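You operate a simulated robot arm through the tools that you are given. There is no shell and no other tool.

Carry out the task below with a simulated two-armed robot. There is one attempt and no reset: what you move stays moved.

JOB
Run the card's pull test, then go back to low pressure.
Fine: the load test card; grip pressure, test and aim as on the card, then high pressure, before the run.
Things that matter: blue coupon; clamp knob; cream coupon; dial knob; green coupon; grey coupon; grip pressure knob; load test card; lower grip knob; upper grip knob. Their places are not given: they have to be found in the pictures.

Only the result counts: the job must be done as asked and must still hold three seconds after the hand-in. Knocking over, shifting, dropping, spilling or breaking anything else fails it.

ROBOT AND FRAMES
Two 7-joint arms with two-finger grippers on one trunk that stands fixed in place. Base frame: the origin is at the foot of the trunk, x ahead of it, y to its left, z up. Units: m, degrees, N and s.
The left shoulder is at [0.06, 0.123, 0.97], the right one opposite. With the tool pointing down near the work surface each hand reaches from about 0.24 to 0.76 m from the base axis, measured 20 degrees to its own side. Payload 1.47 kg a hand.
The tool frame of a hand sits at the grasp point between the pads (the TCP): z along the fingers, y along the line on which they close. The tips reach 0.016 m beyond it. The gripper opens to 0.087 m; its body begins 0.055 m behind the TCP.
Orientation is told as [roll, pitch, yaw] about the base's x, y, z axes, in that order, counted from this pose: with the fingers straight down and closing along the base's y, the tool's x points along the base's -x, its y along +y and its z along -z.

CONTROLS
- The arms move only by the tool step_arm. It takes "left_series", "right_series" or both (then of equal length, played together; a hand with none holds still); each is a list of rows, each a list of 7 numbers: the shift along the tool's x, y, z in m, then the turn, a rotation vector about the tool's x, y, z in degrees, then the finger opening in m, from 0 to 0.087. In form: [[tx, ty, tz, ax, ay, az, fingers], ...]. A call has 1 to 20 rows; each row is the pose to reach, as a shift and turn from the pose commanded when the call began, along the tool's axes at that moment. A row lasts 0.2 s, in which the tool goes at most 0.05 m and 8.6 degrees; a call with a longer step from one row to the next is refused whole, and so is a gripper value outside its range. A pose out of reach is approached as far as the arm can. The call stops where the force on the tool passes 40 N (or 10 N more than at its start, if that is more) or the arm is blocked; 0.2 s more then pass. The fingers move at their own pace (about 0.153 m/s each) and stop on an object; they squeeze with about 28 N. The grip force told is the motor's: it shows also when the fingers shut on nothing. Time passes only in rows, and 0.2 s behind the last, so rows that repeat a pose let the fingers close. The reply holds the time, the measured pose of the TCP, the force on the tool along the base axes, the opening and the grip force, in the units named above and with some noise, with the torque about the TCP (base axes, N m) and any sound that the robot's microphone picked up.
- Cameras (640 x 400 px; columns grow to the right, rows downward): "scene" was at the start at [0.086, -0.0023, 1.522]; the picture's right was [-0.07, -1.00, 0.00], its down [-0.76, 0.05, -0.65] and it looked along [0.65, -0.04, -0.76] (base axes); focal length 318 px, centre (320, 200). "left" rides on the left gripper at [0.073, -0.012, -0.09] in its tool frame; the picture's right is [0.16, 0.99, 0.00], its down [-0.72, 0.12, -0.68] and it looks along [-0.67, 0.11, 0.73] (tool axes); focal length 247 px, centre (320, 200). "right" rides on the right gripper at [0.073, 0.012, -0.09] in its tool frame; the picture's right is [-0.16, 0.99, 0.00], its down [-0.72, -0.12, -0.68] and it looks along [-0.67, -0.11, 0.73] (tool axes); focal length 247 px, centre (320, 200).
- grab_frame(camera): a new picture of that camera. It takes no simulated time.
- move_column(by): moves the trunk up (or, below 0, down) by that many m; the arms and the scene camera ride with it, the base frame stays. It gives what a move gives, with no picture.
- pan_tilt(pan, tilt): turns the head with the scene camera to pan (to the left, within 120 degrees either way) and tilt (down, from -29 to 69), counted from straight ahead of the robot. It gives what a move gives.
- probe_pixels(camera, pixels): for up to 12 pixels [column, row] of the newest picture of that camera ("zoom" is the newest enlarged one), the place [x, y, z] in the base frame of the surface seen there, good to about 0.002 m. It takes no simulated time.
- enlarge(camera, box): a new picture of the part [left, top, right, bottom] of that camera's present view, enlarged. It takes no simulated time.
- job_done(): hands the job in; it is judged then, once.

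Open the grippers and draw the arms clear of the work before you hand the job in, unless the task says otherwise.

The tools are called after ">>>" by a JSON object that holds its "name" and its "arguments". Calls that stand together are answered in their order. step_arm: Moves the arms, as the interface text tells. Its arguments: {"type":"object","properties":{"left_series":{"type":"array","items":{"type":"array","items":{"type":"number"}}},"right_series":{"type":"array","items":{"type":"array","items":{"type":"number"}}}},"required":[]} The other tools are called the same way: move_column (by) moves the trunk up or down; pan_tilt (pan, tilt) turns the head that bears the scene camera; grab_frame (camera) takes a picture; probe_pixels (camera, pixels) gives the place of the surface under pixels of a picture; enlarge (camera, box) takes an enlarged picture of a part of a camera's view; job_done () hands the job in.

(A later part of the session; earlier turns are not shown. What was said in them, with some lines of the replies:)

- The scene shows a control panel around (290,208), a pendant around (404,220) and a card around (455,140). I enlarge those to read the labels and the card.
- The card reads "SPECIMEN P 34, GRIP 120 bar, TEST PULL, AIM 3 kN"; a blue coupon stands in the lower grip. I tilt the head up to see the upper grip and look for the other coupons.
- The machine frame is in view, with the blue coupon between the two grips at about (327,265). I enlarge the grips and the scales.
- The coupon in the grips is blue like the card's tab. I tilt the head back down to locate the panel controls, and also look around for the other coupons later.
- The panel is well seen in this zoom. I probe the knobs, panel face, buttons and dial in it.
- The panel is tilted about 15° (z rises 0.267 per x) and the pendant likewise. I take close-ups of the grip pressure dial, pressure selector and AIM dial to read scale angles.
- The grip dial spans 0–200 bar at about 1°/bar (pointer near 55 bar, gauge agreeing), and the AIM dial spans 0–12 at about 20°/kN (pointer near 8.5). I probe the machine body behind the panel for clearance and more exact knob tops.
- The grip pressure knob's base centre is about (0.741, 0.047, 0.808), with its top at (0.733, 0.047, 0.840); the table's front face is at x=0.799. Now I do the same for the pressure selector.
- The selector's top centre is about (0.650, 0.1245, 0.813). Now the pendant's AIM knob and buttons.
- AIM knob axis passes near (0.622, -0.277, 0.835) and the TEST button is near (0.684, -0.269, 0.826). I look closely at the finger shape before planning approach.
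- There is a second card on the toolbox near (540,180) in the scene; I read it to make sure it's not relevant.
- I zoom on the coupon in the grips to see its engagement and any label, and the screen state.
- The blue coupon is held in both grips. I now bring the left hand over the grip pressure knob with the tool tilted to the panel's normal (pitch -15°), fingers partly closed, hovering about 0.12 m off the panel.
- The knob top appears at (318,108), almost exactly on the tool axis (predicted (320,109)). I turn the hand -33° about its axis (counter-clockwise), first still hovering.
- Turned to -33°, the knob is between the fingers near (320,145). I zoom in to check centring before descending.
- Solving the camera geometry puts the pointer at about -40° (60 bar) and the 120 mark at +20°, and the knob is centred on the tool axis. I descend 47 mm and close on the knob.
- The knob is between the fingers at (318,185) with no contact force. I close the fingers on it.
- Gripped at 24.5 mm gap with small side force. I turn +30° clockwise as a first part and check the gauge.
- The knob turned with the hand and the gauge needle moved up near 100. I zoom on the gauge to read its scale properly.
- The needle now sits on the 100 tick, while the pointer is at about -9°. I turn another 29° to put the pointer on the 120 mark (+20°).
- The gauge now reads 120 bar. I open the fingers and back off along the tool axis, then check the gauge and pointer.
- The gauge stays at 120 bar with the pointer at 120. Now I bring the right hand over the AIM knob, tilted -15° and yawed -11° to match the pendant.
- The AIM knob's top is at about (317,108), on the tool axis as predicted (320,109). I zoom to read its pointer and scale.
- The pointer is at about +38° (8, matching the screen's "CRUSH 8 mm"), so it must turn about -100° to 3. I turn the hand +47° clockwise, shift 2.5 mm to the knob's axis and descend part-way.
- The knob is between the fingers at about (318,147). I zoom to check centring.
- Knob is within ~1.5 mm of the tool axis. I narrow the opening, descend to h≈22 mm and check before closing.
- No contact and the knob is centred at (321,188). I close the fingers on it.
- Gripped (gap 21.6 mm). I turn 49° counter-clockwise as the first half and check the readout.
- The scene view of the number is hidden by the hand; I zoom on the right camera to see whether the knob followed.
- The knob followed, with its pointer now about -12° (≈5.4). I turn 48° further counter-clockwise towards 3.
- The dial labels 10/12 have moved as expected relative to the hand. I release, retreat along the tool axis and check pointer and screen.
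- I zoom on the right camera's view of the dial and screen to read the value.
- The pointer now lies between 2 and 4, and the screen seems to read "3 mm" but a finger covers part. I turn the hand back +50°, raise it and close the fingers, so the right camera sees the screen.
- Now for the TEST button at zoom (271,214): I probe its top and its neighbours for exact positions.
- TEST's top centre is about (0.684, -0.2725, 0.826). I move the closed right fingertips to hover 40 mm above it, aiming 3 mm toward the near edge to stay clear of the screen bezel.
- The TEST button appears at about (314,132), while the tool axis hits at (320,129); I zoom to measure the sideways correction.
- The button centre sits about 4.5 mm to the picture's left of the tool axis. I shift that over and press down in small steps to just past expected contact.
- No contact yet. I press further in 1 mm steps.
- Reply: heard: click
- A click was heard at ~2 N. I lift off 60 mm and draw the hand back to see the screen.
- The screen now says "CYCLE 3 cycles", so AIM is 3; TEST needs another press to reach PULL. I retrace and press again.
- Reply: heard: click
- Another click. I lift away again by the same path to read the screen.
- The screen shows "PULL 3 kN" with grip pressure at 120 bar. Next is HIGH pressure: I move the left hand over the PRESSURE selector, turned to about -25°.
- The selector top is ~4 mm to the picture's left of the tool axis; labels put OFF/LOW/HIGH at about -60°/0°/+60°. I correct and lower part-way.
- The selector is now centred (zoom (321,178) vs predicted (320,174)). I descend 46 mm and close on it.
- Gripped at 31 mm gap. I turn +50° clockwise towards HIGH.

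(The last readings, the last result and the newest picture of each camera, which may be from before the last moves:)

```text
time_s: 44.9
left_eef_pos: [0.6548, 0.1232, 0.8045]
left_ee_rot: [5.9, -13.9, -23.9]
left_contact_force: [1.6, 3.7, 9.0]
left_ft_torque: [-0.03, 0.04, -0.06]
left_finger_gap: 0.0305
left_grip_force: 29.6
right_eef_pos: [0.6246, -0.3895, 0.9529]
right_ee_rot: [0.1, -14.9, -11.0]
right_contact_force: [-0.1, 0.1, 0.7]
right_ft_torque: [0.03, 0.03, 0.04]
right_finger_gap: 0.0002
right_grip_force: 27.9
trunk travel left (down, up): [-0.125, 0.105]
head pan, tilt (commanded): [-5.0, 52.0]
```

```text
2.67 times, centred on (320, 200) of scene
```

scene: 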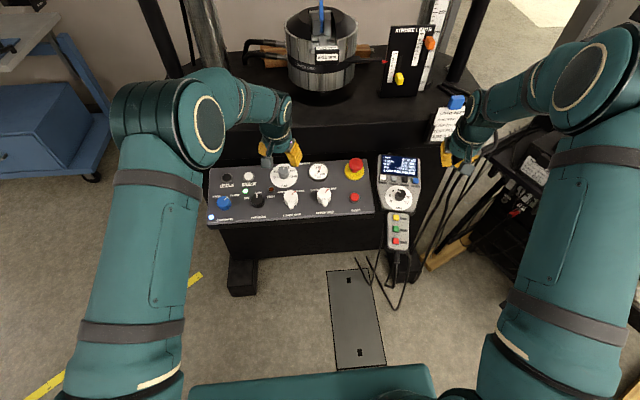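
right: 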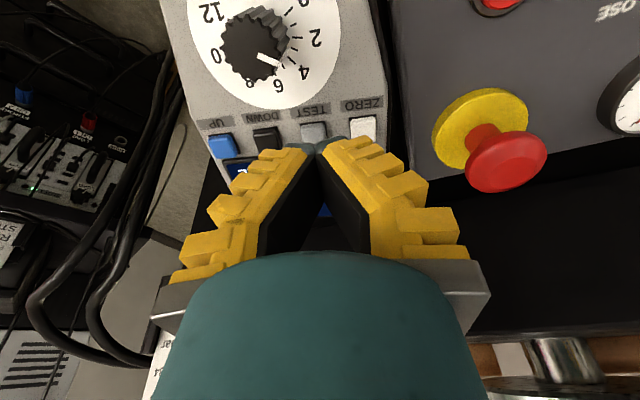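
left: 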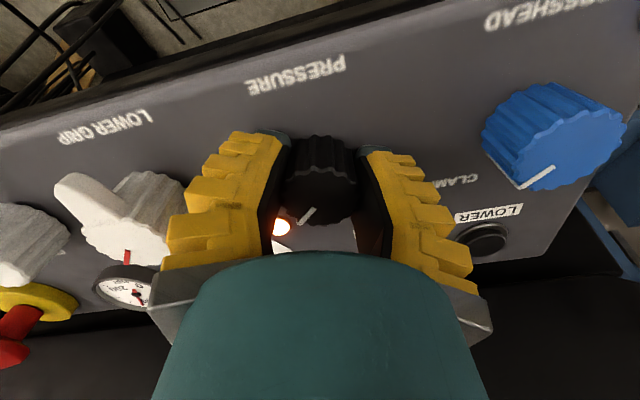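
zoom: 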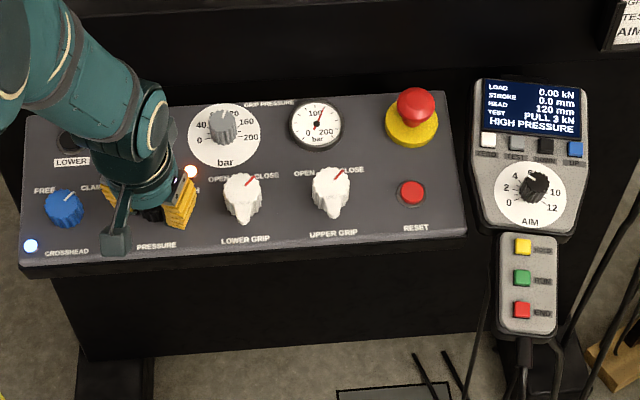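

The screen shows "HIGH PRESSURE" and the HIGH lamp is lit. I open the fingers but stay around the knob, and check that the state holds.

>>> {"name": "step_arm", "arguments": {"left_series": [[0, 0, 0, 0, 0, 0, 0.03], [0, 0, 0, 0, 0, 0, 0.045], [0, 0, 0, 0, 0, 0, 0.055], [0, 0, 0, 0, 0, 0, 0.055]]}}

>>> {"name": "enlarge", "arguments": {"camera": "scene", "box": [200, 150, 440, 250]}}

>>> {"name": "enlarge", "arguments": {"camera": "left", "box": [230, 110, 410, 250]}}

>>> {"name": "enlarge", "arguments": {"camera": "scene", "box": [375, 175, 435, 260]}}

```text
time_s: 45.9
left_eef_pos: [0.6549, 0.1213, 0.8024]
left_ee_rot: [6.0, -13.8, -23.7]
left_contact_force: [-0.8, -0.7, 0.0]
left_ft_torque: [0.0, -0.02, -0.02]
left_finger_gap: 0.0599
left_grip_force: 3.8
right_eef_pos: [0.625, -0.3896, 0.953]
right_ee_rot: [0.0, -15.0, -11.0]
right_contact_force: [-0.4, 0.1, 0.6]
right_ft_torque: [-0.02, -0.02, -0.02]
right_finger_gap: 0.0001
right_grip_force: 28.1
trunk travel left (down, up): [-0.125, 0.105]
head pan, tilt (commanded): [-5.0, 52.0]
```

```text
2.67 times, centred on (320, 200) of scene
```

zoom: 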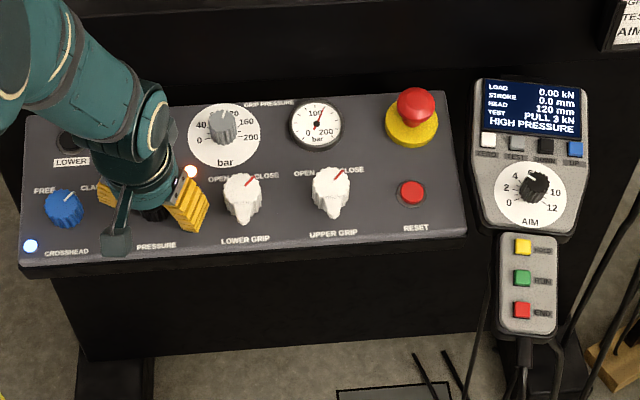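

```text
2.86 times, centred on (320, 180) of left
```

zoom: 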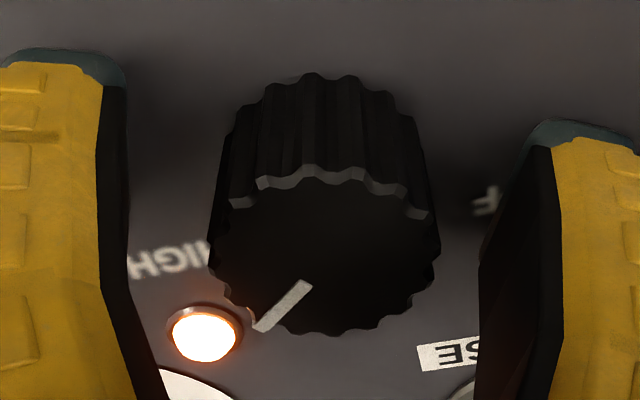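

```text
4.71 times, centred on (405, 218) of scene
```

zoom: 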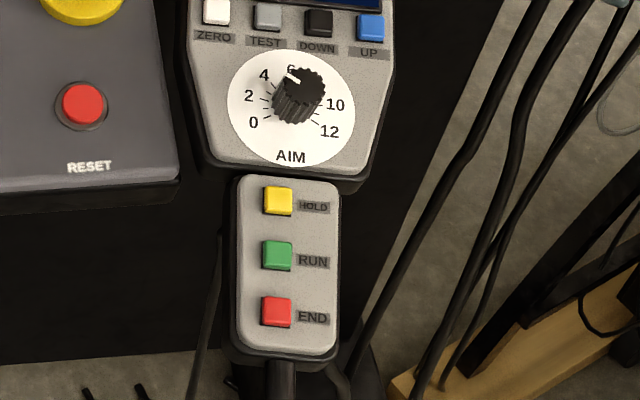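

HIGH holds after release. I check the gauge once more at high zoom and probe the RUN button's exact place.

>>> {"name": "probe_pixels", "arguments": {"camera": "zoom", "pixels": [[277, 255], [270, 255], [284, 255], [277, 248], [277, 262], [277, 311], [277, 200], [255, 230], [313, 285]]}}

>>> {"name": "enlarge", "arguments": {"camera": "scene", "box": [306, 159, 330, 181]}}

```text
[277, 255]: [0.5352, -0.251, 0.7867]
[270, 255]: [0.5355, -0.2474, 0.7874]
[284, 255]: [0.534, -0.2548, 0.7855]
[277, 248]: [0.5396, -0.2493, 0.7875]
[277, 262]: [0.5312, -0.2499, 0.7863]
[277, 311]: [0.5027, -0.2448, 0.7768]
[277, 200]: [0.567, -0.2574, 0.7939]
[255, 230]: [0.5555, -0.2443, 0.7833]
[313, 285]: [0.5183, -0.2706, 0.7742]
```

```text
16.00 times, centred on (318, 170) of scene
```

zoom: 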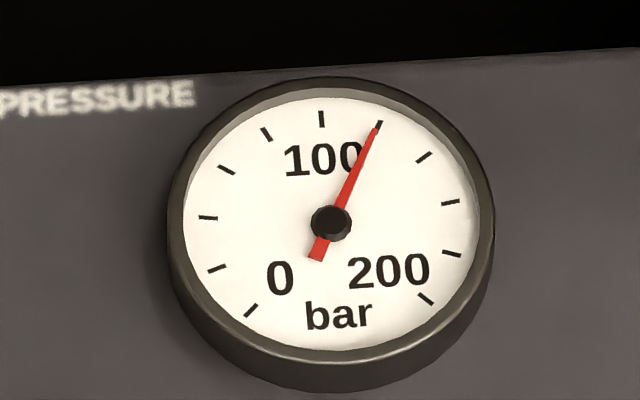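

Gauge still 120 bar. RUN's top centre is about (0.535, -0.2505, 0.787); I move the closed right fingertips to hover 40 mm above it.

>>> {"name": "step_arm", "arguments": {"right_series": [[0.0256, 0.0199, 0.0, 0, 0, 0, 0.0], [0.0512, 0.0398, 0.0, 0, 0, 0, 0.0], [0.0768, 0.0597, 0.0, 0, 0, 0, 0.0], [0.1024, 0.0796, 0.01, 0, 0, 0, 0.0], [0.128, 0.0995, 0.02, 0, 0, 0, 0.0], [0.1536, 0.1194, 0.03, 0, 0, 0, 0.0], [0.1536, 0.1194, 0.055, 0, 0, 0, 0.0], [0.1536, 0.1194, 0.0747, 0, 0, 0, 0.0], [0.1536, 0.1194, 0.0747, 0, 0, 0, 0.0]]}}

>>> {"name": "grab_frame", "arguments": {"camera": "right"}}

>>> {"name": "enlarge", "arguments": {"camera": "right", "box": [260, 80, 390, 170]}}

```text
time_s: 47.9
left_eef_pos: [0.6564, 0.12, 0.8041]
left_ee_rot: [6.0, -13.8, -23.7]
left_contact_force: [-0.3, -0.8, 0.2]
left_ft_torque: [0.03, -0.02, -0.02]
left_finger_gap: 0.06
left_grip_force: 3.8
right_eef_pos: [0.52, -0.2463, 0.8422]
right_ee_rot: [0.1, -14.9, -11.1]
right_contact_force: [0.4, 0.5, 0.7]
right_ft_torque: [0.0, 0.03, 0.03]
right_finger_gap: 0.0
right_grip_force: 28.0
trunk travel left (down, up): [-0.125, 0.105]
head pan, tilt (commanded): [-5.0, 52.0]
```

```text
taken
```

right: 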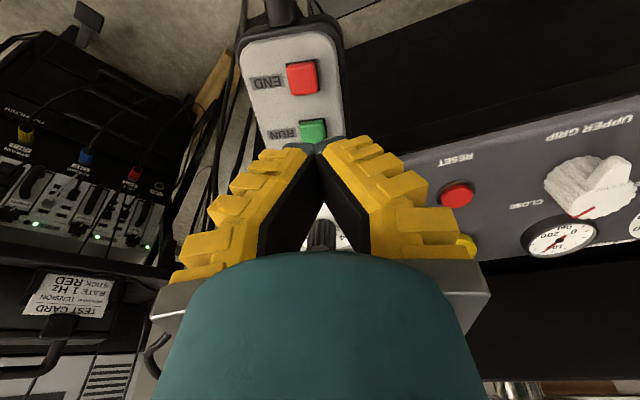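

```text
4.44 times, centred on (325, 125) of right
```

zoom: 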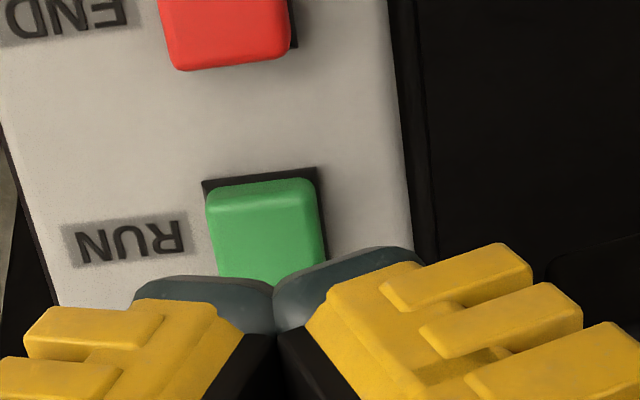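

RUN's centre lies ~4.5 mm to the left of and 2 mm beyond the tool axis. All settings are as on the card (120 bar, PULL, 3 kN, HIGH), so I correct and press RUN in small steps.

>>> {"name": "step_arm", "arguments": {"right_series": [[-0.002, -0.0045, 0.0, 0, 0, 0, 0.0], [-0.002, -0.0045, 0.015, 0, 0, 0, 0.0], [-0.002, -0.0045, 0.028, 0, 0, 0, 0.0], [-0.002, -0.0045, 0.036, 0, 0, 0, 0.0], [-0.002, -0.0045, 0.039, 0, 0, 0, 0.0], [-0.002, -0.0045, 0.041, 0, 0, 0, 0.0], [-0.002, -0.0045, 0.042, 0, 0, 0, 0.0]]}}

>>> {"name": "enlarge", "arguments": {"camera": "right", "box": [230, 80, 410, 210]}}

>>> {"name": "enlarge", "arguments": {"camera": "scene", "box": [365, 145, 445, 235]}}

```text
time_s: 49.5
left_eef_pos: [0.6558, 0.1225, 0.8034]
left_ee_rot: [5.9, -13.8, -23.7]
left_contact_force: [-0.1, 0.2, 0.0]
left_ft_torque: [0.0, -0.01, -0.02]
left_finger_gap: 0.0602
left_grip_force: 3.5
right_eef_pos: [0.5318, -0.2527, 0.801]
right_ee_rot: [0.0, -14.9, -11.1]
right_contact_force: [-0.1, -0.6, 0.0]
right_ft_torque: [0.0, -0.01, -0.01]
right_finger_gap: 0.0
right_grip_force: 28.0
trunk travel left (down, up): [-0.125, 0.105]
head pan, tilt (commanded): [-5.0, 52.0]
```

```text
3.08 times, centred on (320, 145) of right
```

zoom: 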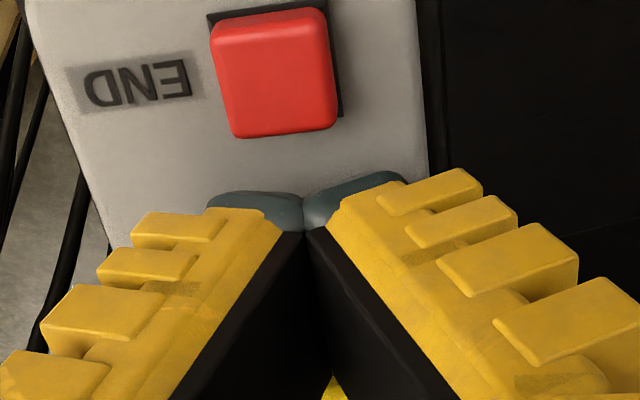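

```text
4.44 times, centred on (405, 190) of scene
```

zoom: 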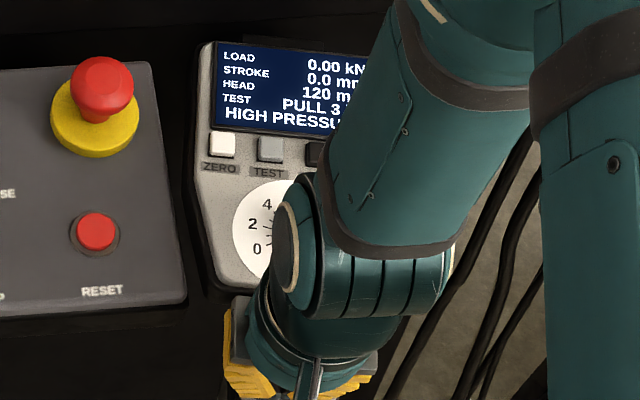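

No contact yet, and the fingers are clear of END. I continue down in 1 mm steps until the click.

>>> {"name": "step_arm", "arguments": {"right_series": [[0, 0, 0.001, 0, 0, 0, 0.0], [0, 0, 0.002, 0, 0, 0, 0.0], [0, 0, 0.003, 0, 0, 0, 0.0]]}}

>>> {"name": "enlarge", "arguments": {"camera": "scene", "box": [365, 145, 445, 235]}}

```text
time_s: 50.3
left_eef_pos: [0.6546, 0.122, 0.8039]
left_ee_rot: [5.9, -13.8, -23.8]
left_contact_force: [-0.5, -0.5, -0.4]
left_ft_torque: [-0.03, 0.0, -0.02]
left_finger_gap: 0.0599
left_grip_force: 3.3
right_eef_pos: [0.5333, -0.2519, 0.7995]
right_ee_rot: [0.0, -15.0, -11.0]
right_contact_force: [-0.9, -0.3, 1.8]
right_ft_torque: [0.02, 0.0, 0.01]
right_finger_gap: 0.0
right_grip_force: 27.9
trunk travel left (down, up): [-0.125, 0.105]
head pan, tilt (commanded): [-5.0, 52.0]
heard: click
```

```text
4.44 times, centred on (405, 190) of scene
```

zoom: 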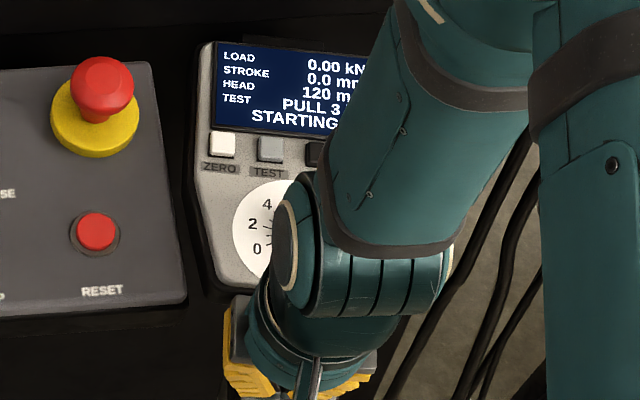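

The click came and the screen shows "STARTING". I lift the right hand off straight away from the pendant and watch the run.

>>> {"name": "step_arm", "arguments": {"right_series": [[0, 0, -0.005, 0, 0, 0, 0.0], [0, 0, -0.025, 0, 0, 0, 0.0], [0, 0, -0.05, 0, 0, 0, 0.0], [0, -0.03, -0.08, 0, 0, 0, 0.0], [0, -0.07, -0.1, 0, 0, 0, 0.0], [0, -0.11, -0.115, 0, 0, 0, 0.0], [0, -0.14, -0.12, 0, 0, 0, 0.0], [0, -0.14, -0.12, 0, 0, 0, 0.0]]}}

>>> {"name": "grab_frame", "arguments": {"camera": "scene"}}

>>> {"name": "enlarge", "arguments": {"camera": "scene", "box": [365, 145, 445, 235]}}

```text
time_s: 52.1
left_eef_pos: [0.6552, 0.1209, 0.8022]
left_ee_rot: [6.0, -13.8, -23.6]
left_contact_force: [0.5, -0.9, -0.5]
left_ft_torque: [-0.01, 0.0, 0.02]
left_finger_gap: 0.06
left_grip_force: 3.3
right_eef_pos: [0.478, -0.3818, 0.916]
right_ee_rot: [0.0, -15.1, -10.9]
right_contact_force: [0.5, 0.8, 0.8]
right_ft_torque: [0.03, -0.01, -0.01]
right_finger_gap: 0.0
right_grip_force: 27.5
trunk travel left (down, up): [-0.125, 0.105]
head pan, tilt (commanded): [-5.0, 52.0]
```

```text
taken
```

scene: 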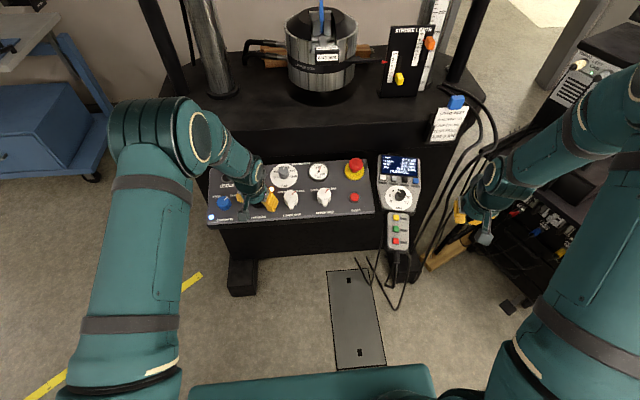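

```text
4.44 times, centred on (405, 190) of scene
```

zoom: 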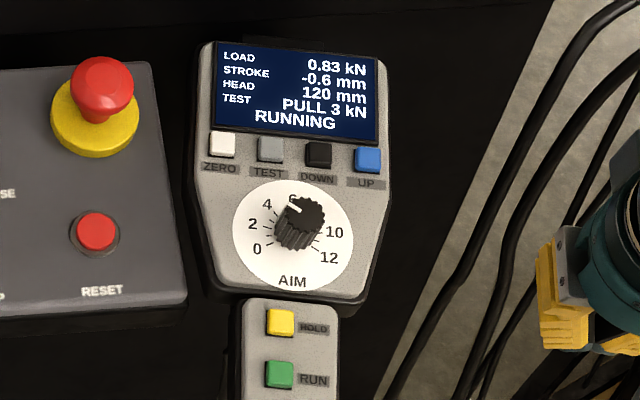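

The screen shows RUNNING with 0.83 kN, stroke -0.6 mm. I hold still and let the run go on.

>>> {"name": "step_arm", "arguments": {"right_series": [[0, 0, 0, 0, 0, 0, 0.0], [0, 0, 0, 0, 0, 0, 0.0], [0, 0, 0, 0, 0, 0, 0.0], [0, 0, 0, 0, 0, 0, 0.0], [0, 0, 0, 0, 0, 0, 0.0], [0, 0, 0, 0, 0, 0, 0.0], [0, 0, 0, 0, 0, 0, 0.0], [0, 0, 0, 0, 0, 0, 0.0], [0, 0, 0, 0, 0, 0, 0.0], [0, 0, 0, 0, 0, 0, 0.0]]}}

>>> {"name": "enlarge", "arguments": {"camera": "scene", "box": [365, 145, 445, 235]}}

```text
time_s: 54.3
left_eef_pos: [0.6553, 0.1211, 0.803]
left_ee_rot: [5.9, -13.8, -23.8]
left_contact_force: [-0.1, 0.3, 0.2]
left_ft_torque: [-0.02, -0.01, 0.0]
left_finger_gap: 0.0604
left_grip_force: 3.5
right_eef_pos: [0.4779, -0.3825, 0.9164]
right_ee_rot: [0.0, -15.0, -11.0]
right_contact_force: [0.3, 0.1, 0.3]
right_ft_torque: [0.0, 0.0, -0.01]
right_finger_gap: 0.0
right_grip_force: 28.3
trunk travel left (down, up): [-0.125, 0.105]
head pan, tilt (commanded): [-5.0, 52.0]
```

```text
4.44 times, centred on (405, 190) of scene
```

zoom: 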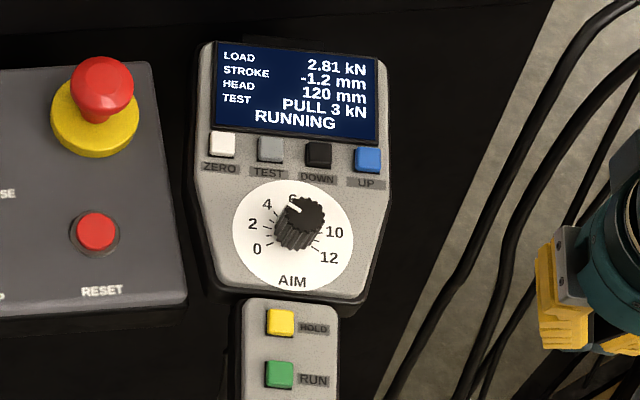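

Load is 2.81 kN and still RUNNING. I wait a little more.

>>> {"name": "step_arm", "arguments": {"right_series": [[0, 0, 0, 0, 0, 0, 0.0], [0, 0, 0, 0, 0, 0, 0.0], [0, 0, 0, 0, 0, 0, 0.0], [0, 0, 0, 0, 0, 0, 0.0], [0, 0, 0, 0, 0, 0, 0.0], [0, 0, 0, 0, 0, 0, 0.0]]}}

>>> {"name": "enlarge", "arguments": {"camera": "scene", "box": [365, 145, 445, 235]}}

```text
time_s: 55.7
left_eef_pos: [0.6536, 0.1211, 0.8036]
left_ee_rot: [6.0, -13.7, -23.8]
left_contact_force: [1.0, -0.7, 1.0]
left_ft_torque: [0.0, -0.01, -0.03]
left_finger_gap: 0.06
left_grip_force: 3.5
right_eef_pos: [0.4792, -0.3826, 0.9164]
right_ee_rot: [-0.1, -15.1, -11.0]
right_contact_force: [-0.1, -0.8, 0.5]
right_ft_torque: [0.05, -0.02, 0.02]
right_finger_gap: 0.0001
right_grip_force: 28.0
trunk travel left (down, up): [-0.125, 0.105]
head pan, tilt (commanded): [-5.0, 52.0]
```

```text
4.44 times, centred on (405, 190) of scene
```

zoom: 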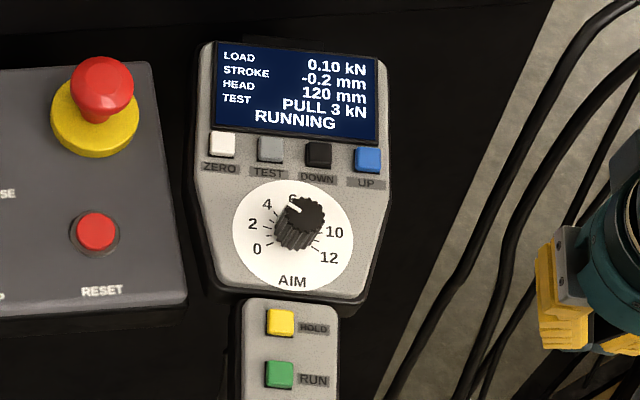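

The load has returned to 0.10 kN, stroke -0.2 mm, still RUNNING as it unloads. I wait until it reports completion.

>>> {"name": "step_arm", "arguments": {"right_series": [[0, 0, 0, 0, 0, 0, 0.0], [0, 0, 0, 0, 0, 0, 0.0], [0, 0, 0, 0, 0, 0, 0.0], [0, 0, 0, 0, 0, 0, 0.0], [0, 0, 0, 0, 0, 0, 0.0], [0, 0, 0, 0, 0, 0, 0.0]]}}

>>> {"name": "enlarge", "arguments": {"camera": "scene", "box": [365, 145, 445, 235]}}

```text
time_s: 57.1
left_eef_pos: [0.6555, 0.1212, 0.8037]
left_ee_rot: [6.0, -13.8, -23.8]
left_contact_force: [-0.3, -0.1, 0.1]
left_ft_torque: [-0.03, -0.03, -0.02]
left_finger_gap: 0.06
left_grip_force: 3.9
right_eef_pos: [0.4784, -0.381, 0.9164]
right_ee_rot: [0.0, -15.0, -11.0]
right_contact_force: [0.0, -0.1, -0.1]
right_ft_torque: [-0.01, -0.04, 0.02]
right_finger_gap: 0.0001
right_grip_force: 27.7
trunk travel left (down, up): [-0.125, 0.105]
head pan, tilt (commanded): [-5.0, 52.0]
```

```text
4.44 times, centred on (405, 190) of scene
```

zoom: 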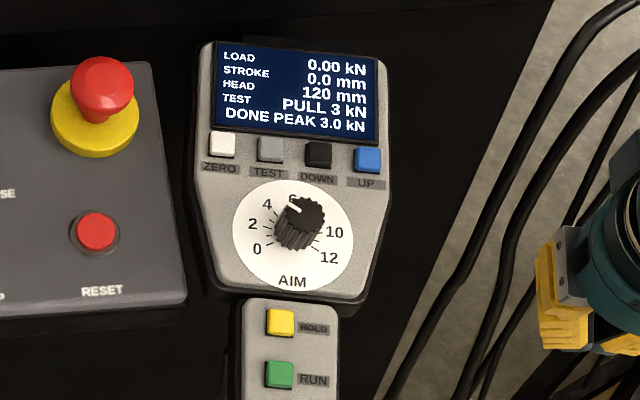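

The screen reads "DONE PEAK 3.0 kN", load and stroke back to zero. I now close the left hand on the PRESSURE selector and turn it back 50° counter-clockwise to LOW.

>>> {"name": "step_arm", "arguments": {"left_series": [[0, 0, 0, 0, 0, 0, 0.04], [0, 0, 0, 0, 0, 0, 0.02], [0, 0, 0, 0, 0, 0, 0.015], [0, 0, 0, 0, 0, 0, 0.015], [0, 0, 0, 0, 0, -7, 0.015], [0, 0, 0, 0, 0, -14, 0.015], [0, 0, 0, 0, 0, -21, 0.015], [0, 0, 0, 0, 0, -28, 0.015], [0, 0, 0, 0, 0, -35, 0.015], [0, 0, 0, 0, 0, -42, 0.015], [0, 0, 0, 0, 0, -47, 0.015], [0, 0, 0, 0, 0, -47, 0.015]]}}

>>> {"name": "enlarge", "arguments": {"camera": "scene", "box": [200, 150, 440, 250]}}

>>> {"name": "enlarge", "arguments": {"camera": "left", "box": [230, 110, 410, 250]}}

```text
time_s: 59.7
left_eef_pos: [0.6539, 0.1213, 0.8031]
left_ee_rot: [-6.3, -13.8, 25.0]
left_contact_force: [5.8, 1.1, 10.8]
left_ft_torque: [-0.05, 0.11, 0.07]
left_finger_gap: 0.0305
left_grip_force: 30.1
right_eef_pos: [0.4784, -0.3835, 0.9158]
right_ee_rot: [0.0, -15.1, -11.0]
right_contact_force: [-0.3, -0.3, -0.6]
right_ft_torque: [-0.01, 0.06, -0.03]
right_finger_gap: 0.0003
right_grip_force: 27.7
trunk travel left (down, up): [-0.125, 0.105]
head pan, tilt (commanded): [-5.0, 52.0]
```

```text
2.67 times, centred on (320, 200) of scene
```

zoom: 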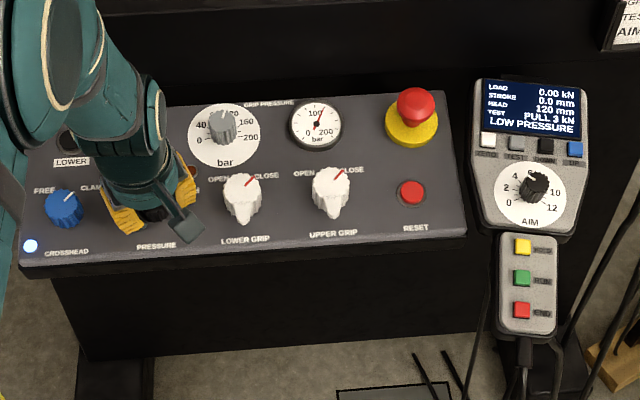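

```text
2.86 times, centred on (320, 180) of left
```

zoom: 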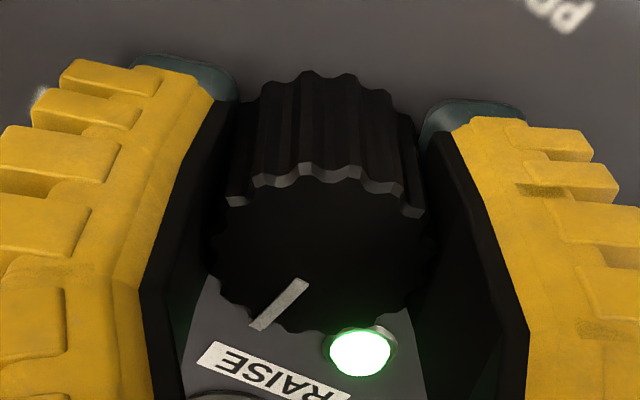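

The screen shows "LOW PRESSURE" and the green lamp is lit, pointer near LOW. I open the fingers and retreat along the tool axis.

>>> {"name": "step_arm", "arguments": {"left_series": [[0, 0, 0, 0, 0, 0, 0.03], [0, 0, 0, 0, 0, 0, 0.045], [0, 0, 0, 0, 0, 0, 0.055], [0, 0, -0.02, 0, 0, 0, 0.055], [0, 0, -0.045, 0, 0, 0, 0.055], [0, 0, -0.075, 0, 0, 0, 0.055], [0, 0, -0.105, 0, 0, 0, 0.06], [0, 0, -0.13, 0, 0, 0, 0.087], [0, 0, -0.13, 0, 0, 0, 0.087]]}}

>>> {"name": "grab_frame", "arguments": {"camera": "left"}}

>>> {"name": "enlarge", "arguments": {"camera": "scene", "box": [200, 150, 440, 250]}}

```text
time_s: 61.7
left_eef_pos: [0.6215, 0.1206, 0.9292]
left_ee_rot: [-6.3, -13.5, 24.9]
left_contact_force: [0.0, 0.1, -0.4]
left_ft_torque: [-0.01, -0.01, -0.03]
left_finger_gap: 0.0873
left_grip_force: 0.1
right_eef_pos: [0.4785, -0.3822, 0.915]
right_ee_rot: [0.2, -15.0, -11.0]
right_contact_force: [-0.6, 0.1, -0.2]
right_ft_torque: [-0.02, 0.0, 0.0]
right_finger_gap: 0.0
right_grip_force: 27.5
trunk travel left (down, up): [-0.125, 0.105]
head pan, tilt (commanded): [-5.0, 52.0]
```

```text
taken
```

left: 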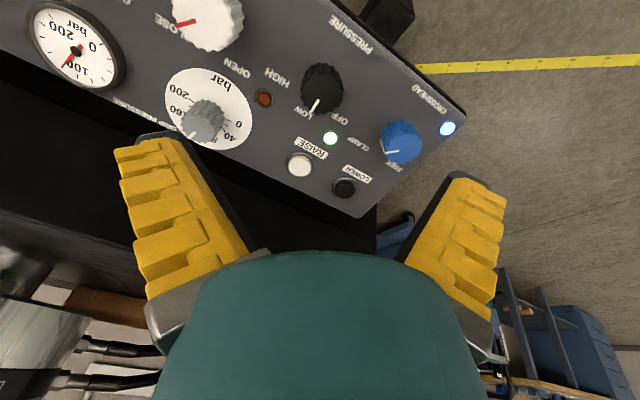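

```text
2.67 times, centred on (320, 200) of scene
```

zoom: 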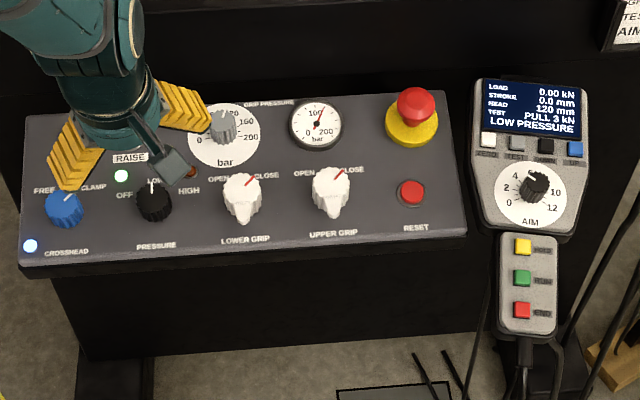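

LOW holds: green lamp lit, the coupon test is done. I draw both arms up and back, opening the right gripper once it is clear.

>>> {"name": "step_arm", "arguments": {"left_series": [[0, 0, -0.025, 0, 0, 0, 0.087], [0.01, 0, -0.05, 0, 0, 5, 0.087], [0.02, 0, -0.075, 0, 0, 10, 0.087], [0.03, 0, -0.1, 0, 0, 15, 0.087], [0.04, 0, -0.125, 0, 0, 20, 0.087], [0.05, 0, -0.15, 0, 0, 25, 0.087], [0.05, 0, -0.15, 0, 0, 25, 0.087], [0.05, 0, -0.15, 0, 0, 25, 0.087]], "right_series": [[0, 0, -0.025, 0, 0, 0, 0.0], [0, 0, -0.05, 0, 0, 0, 0.0], [0, 0, -0.075, 0, 0, 0, 0.0], [0, 0, -0.1, 0, 0, 0, 0.02], [0, 0, -0.125, 0, 0, 0, 0.05], [0, 0, -0.15, 0, 0, 0, 0.087], [0, 0, -0.15, 0, 0, 0, 0.087], [0, 0, -0.15, 0, 0, 0, 0.087]]}}

>>> {"name": "grab_frame", "arguments": {"camera": "scene"}}

>>> {"name": "enlarge", "arguments": {"camera": "scene", "box": [200, 140, 440, 260]}}

```text
time_s: 63.5
left_eef_pos: [0.5383, 0.101, 1.0633]
left_ee_rot: [0.2, -15.0, -1.1]
left_contact_force: [0.8, 0.2, 0.6]
left_ft_torque: [-0.01, -0.05, 0.03]
left_finger_gap: 0.0869
left_grip_force: 0.1
right_eef_pos: [0.4397, -0.3773, 1.0612]
right_ee_rot: [0.1, -15.0, -11.1]
right_contact_force: [0.7, 0.1, 0.7]
right_ft_torque: [-0.02, -0.01, 0.0]
right_finger_gap: 0.087
right_grip_force: 0.1
trunk travel left (down, up): [-0.125, 0.105]
head pan, tilt (commanded): [-5.0, 52.0]
```

```text
taken
```

scene: 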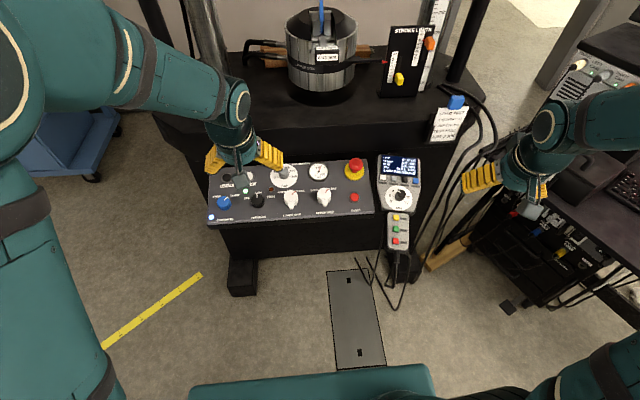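

```text
2.67 times, centred on (320, 200) of scene
```

zoom: 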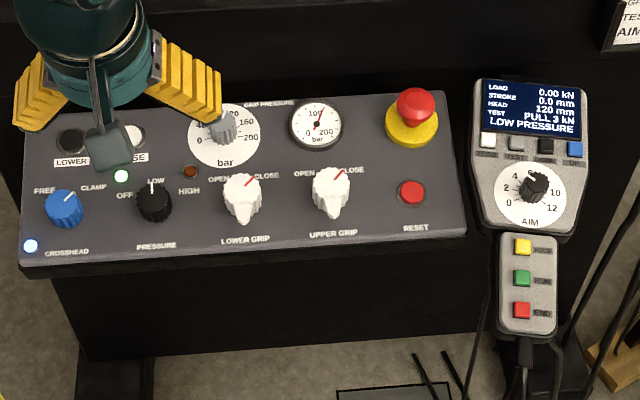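

Both arms are clear with open grippers; the screen shows LOW PRESSURE, PULL 3 kN, load 0.00, the green LOW lamp is lit and the coupon stands in the grips. I hand the job in.

>>> {"name": "job_done", "arguments": {}}

```text
The job is handed in.
```

The card's pull test ran to completion and the machine is back at low pressure; I've handed the job in. I haven't seen the judge's result.

- **Before the run:** I set the grip pressure to 120 bar, the test to PULL and the aim to 3 kN as on the load test card. I then switched to high pressure, and the screen confirmed it before I pressed RUN.
- **The run:** The screen ended on "DONE PEAK 3.0 kN", with load and stroke back at zero.
- **Specimen:** The card asks for specimen P 34. I saw no "P 34" marking on the blue coupon already clamped in the grips. I used it because it matches the card's blue tab.
- **At hand-in:** The screen read "LOW PRESSURE" with the green lamp lit. Both grippers were open and both arms clear of the work.
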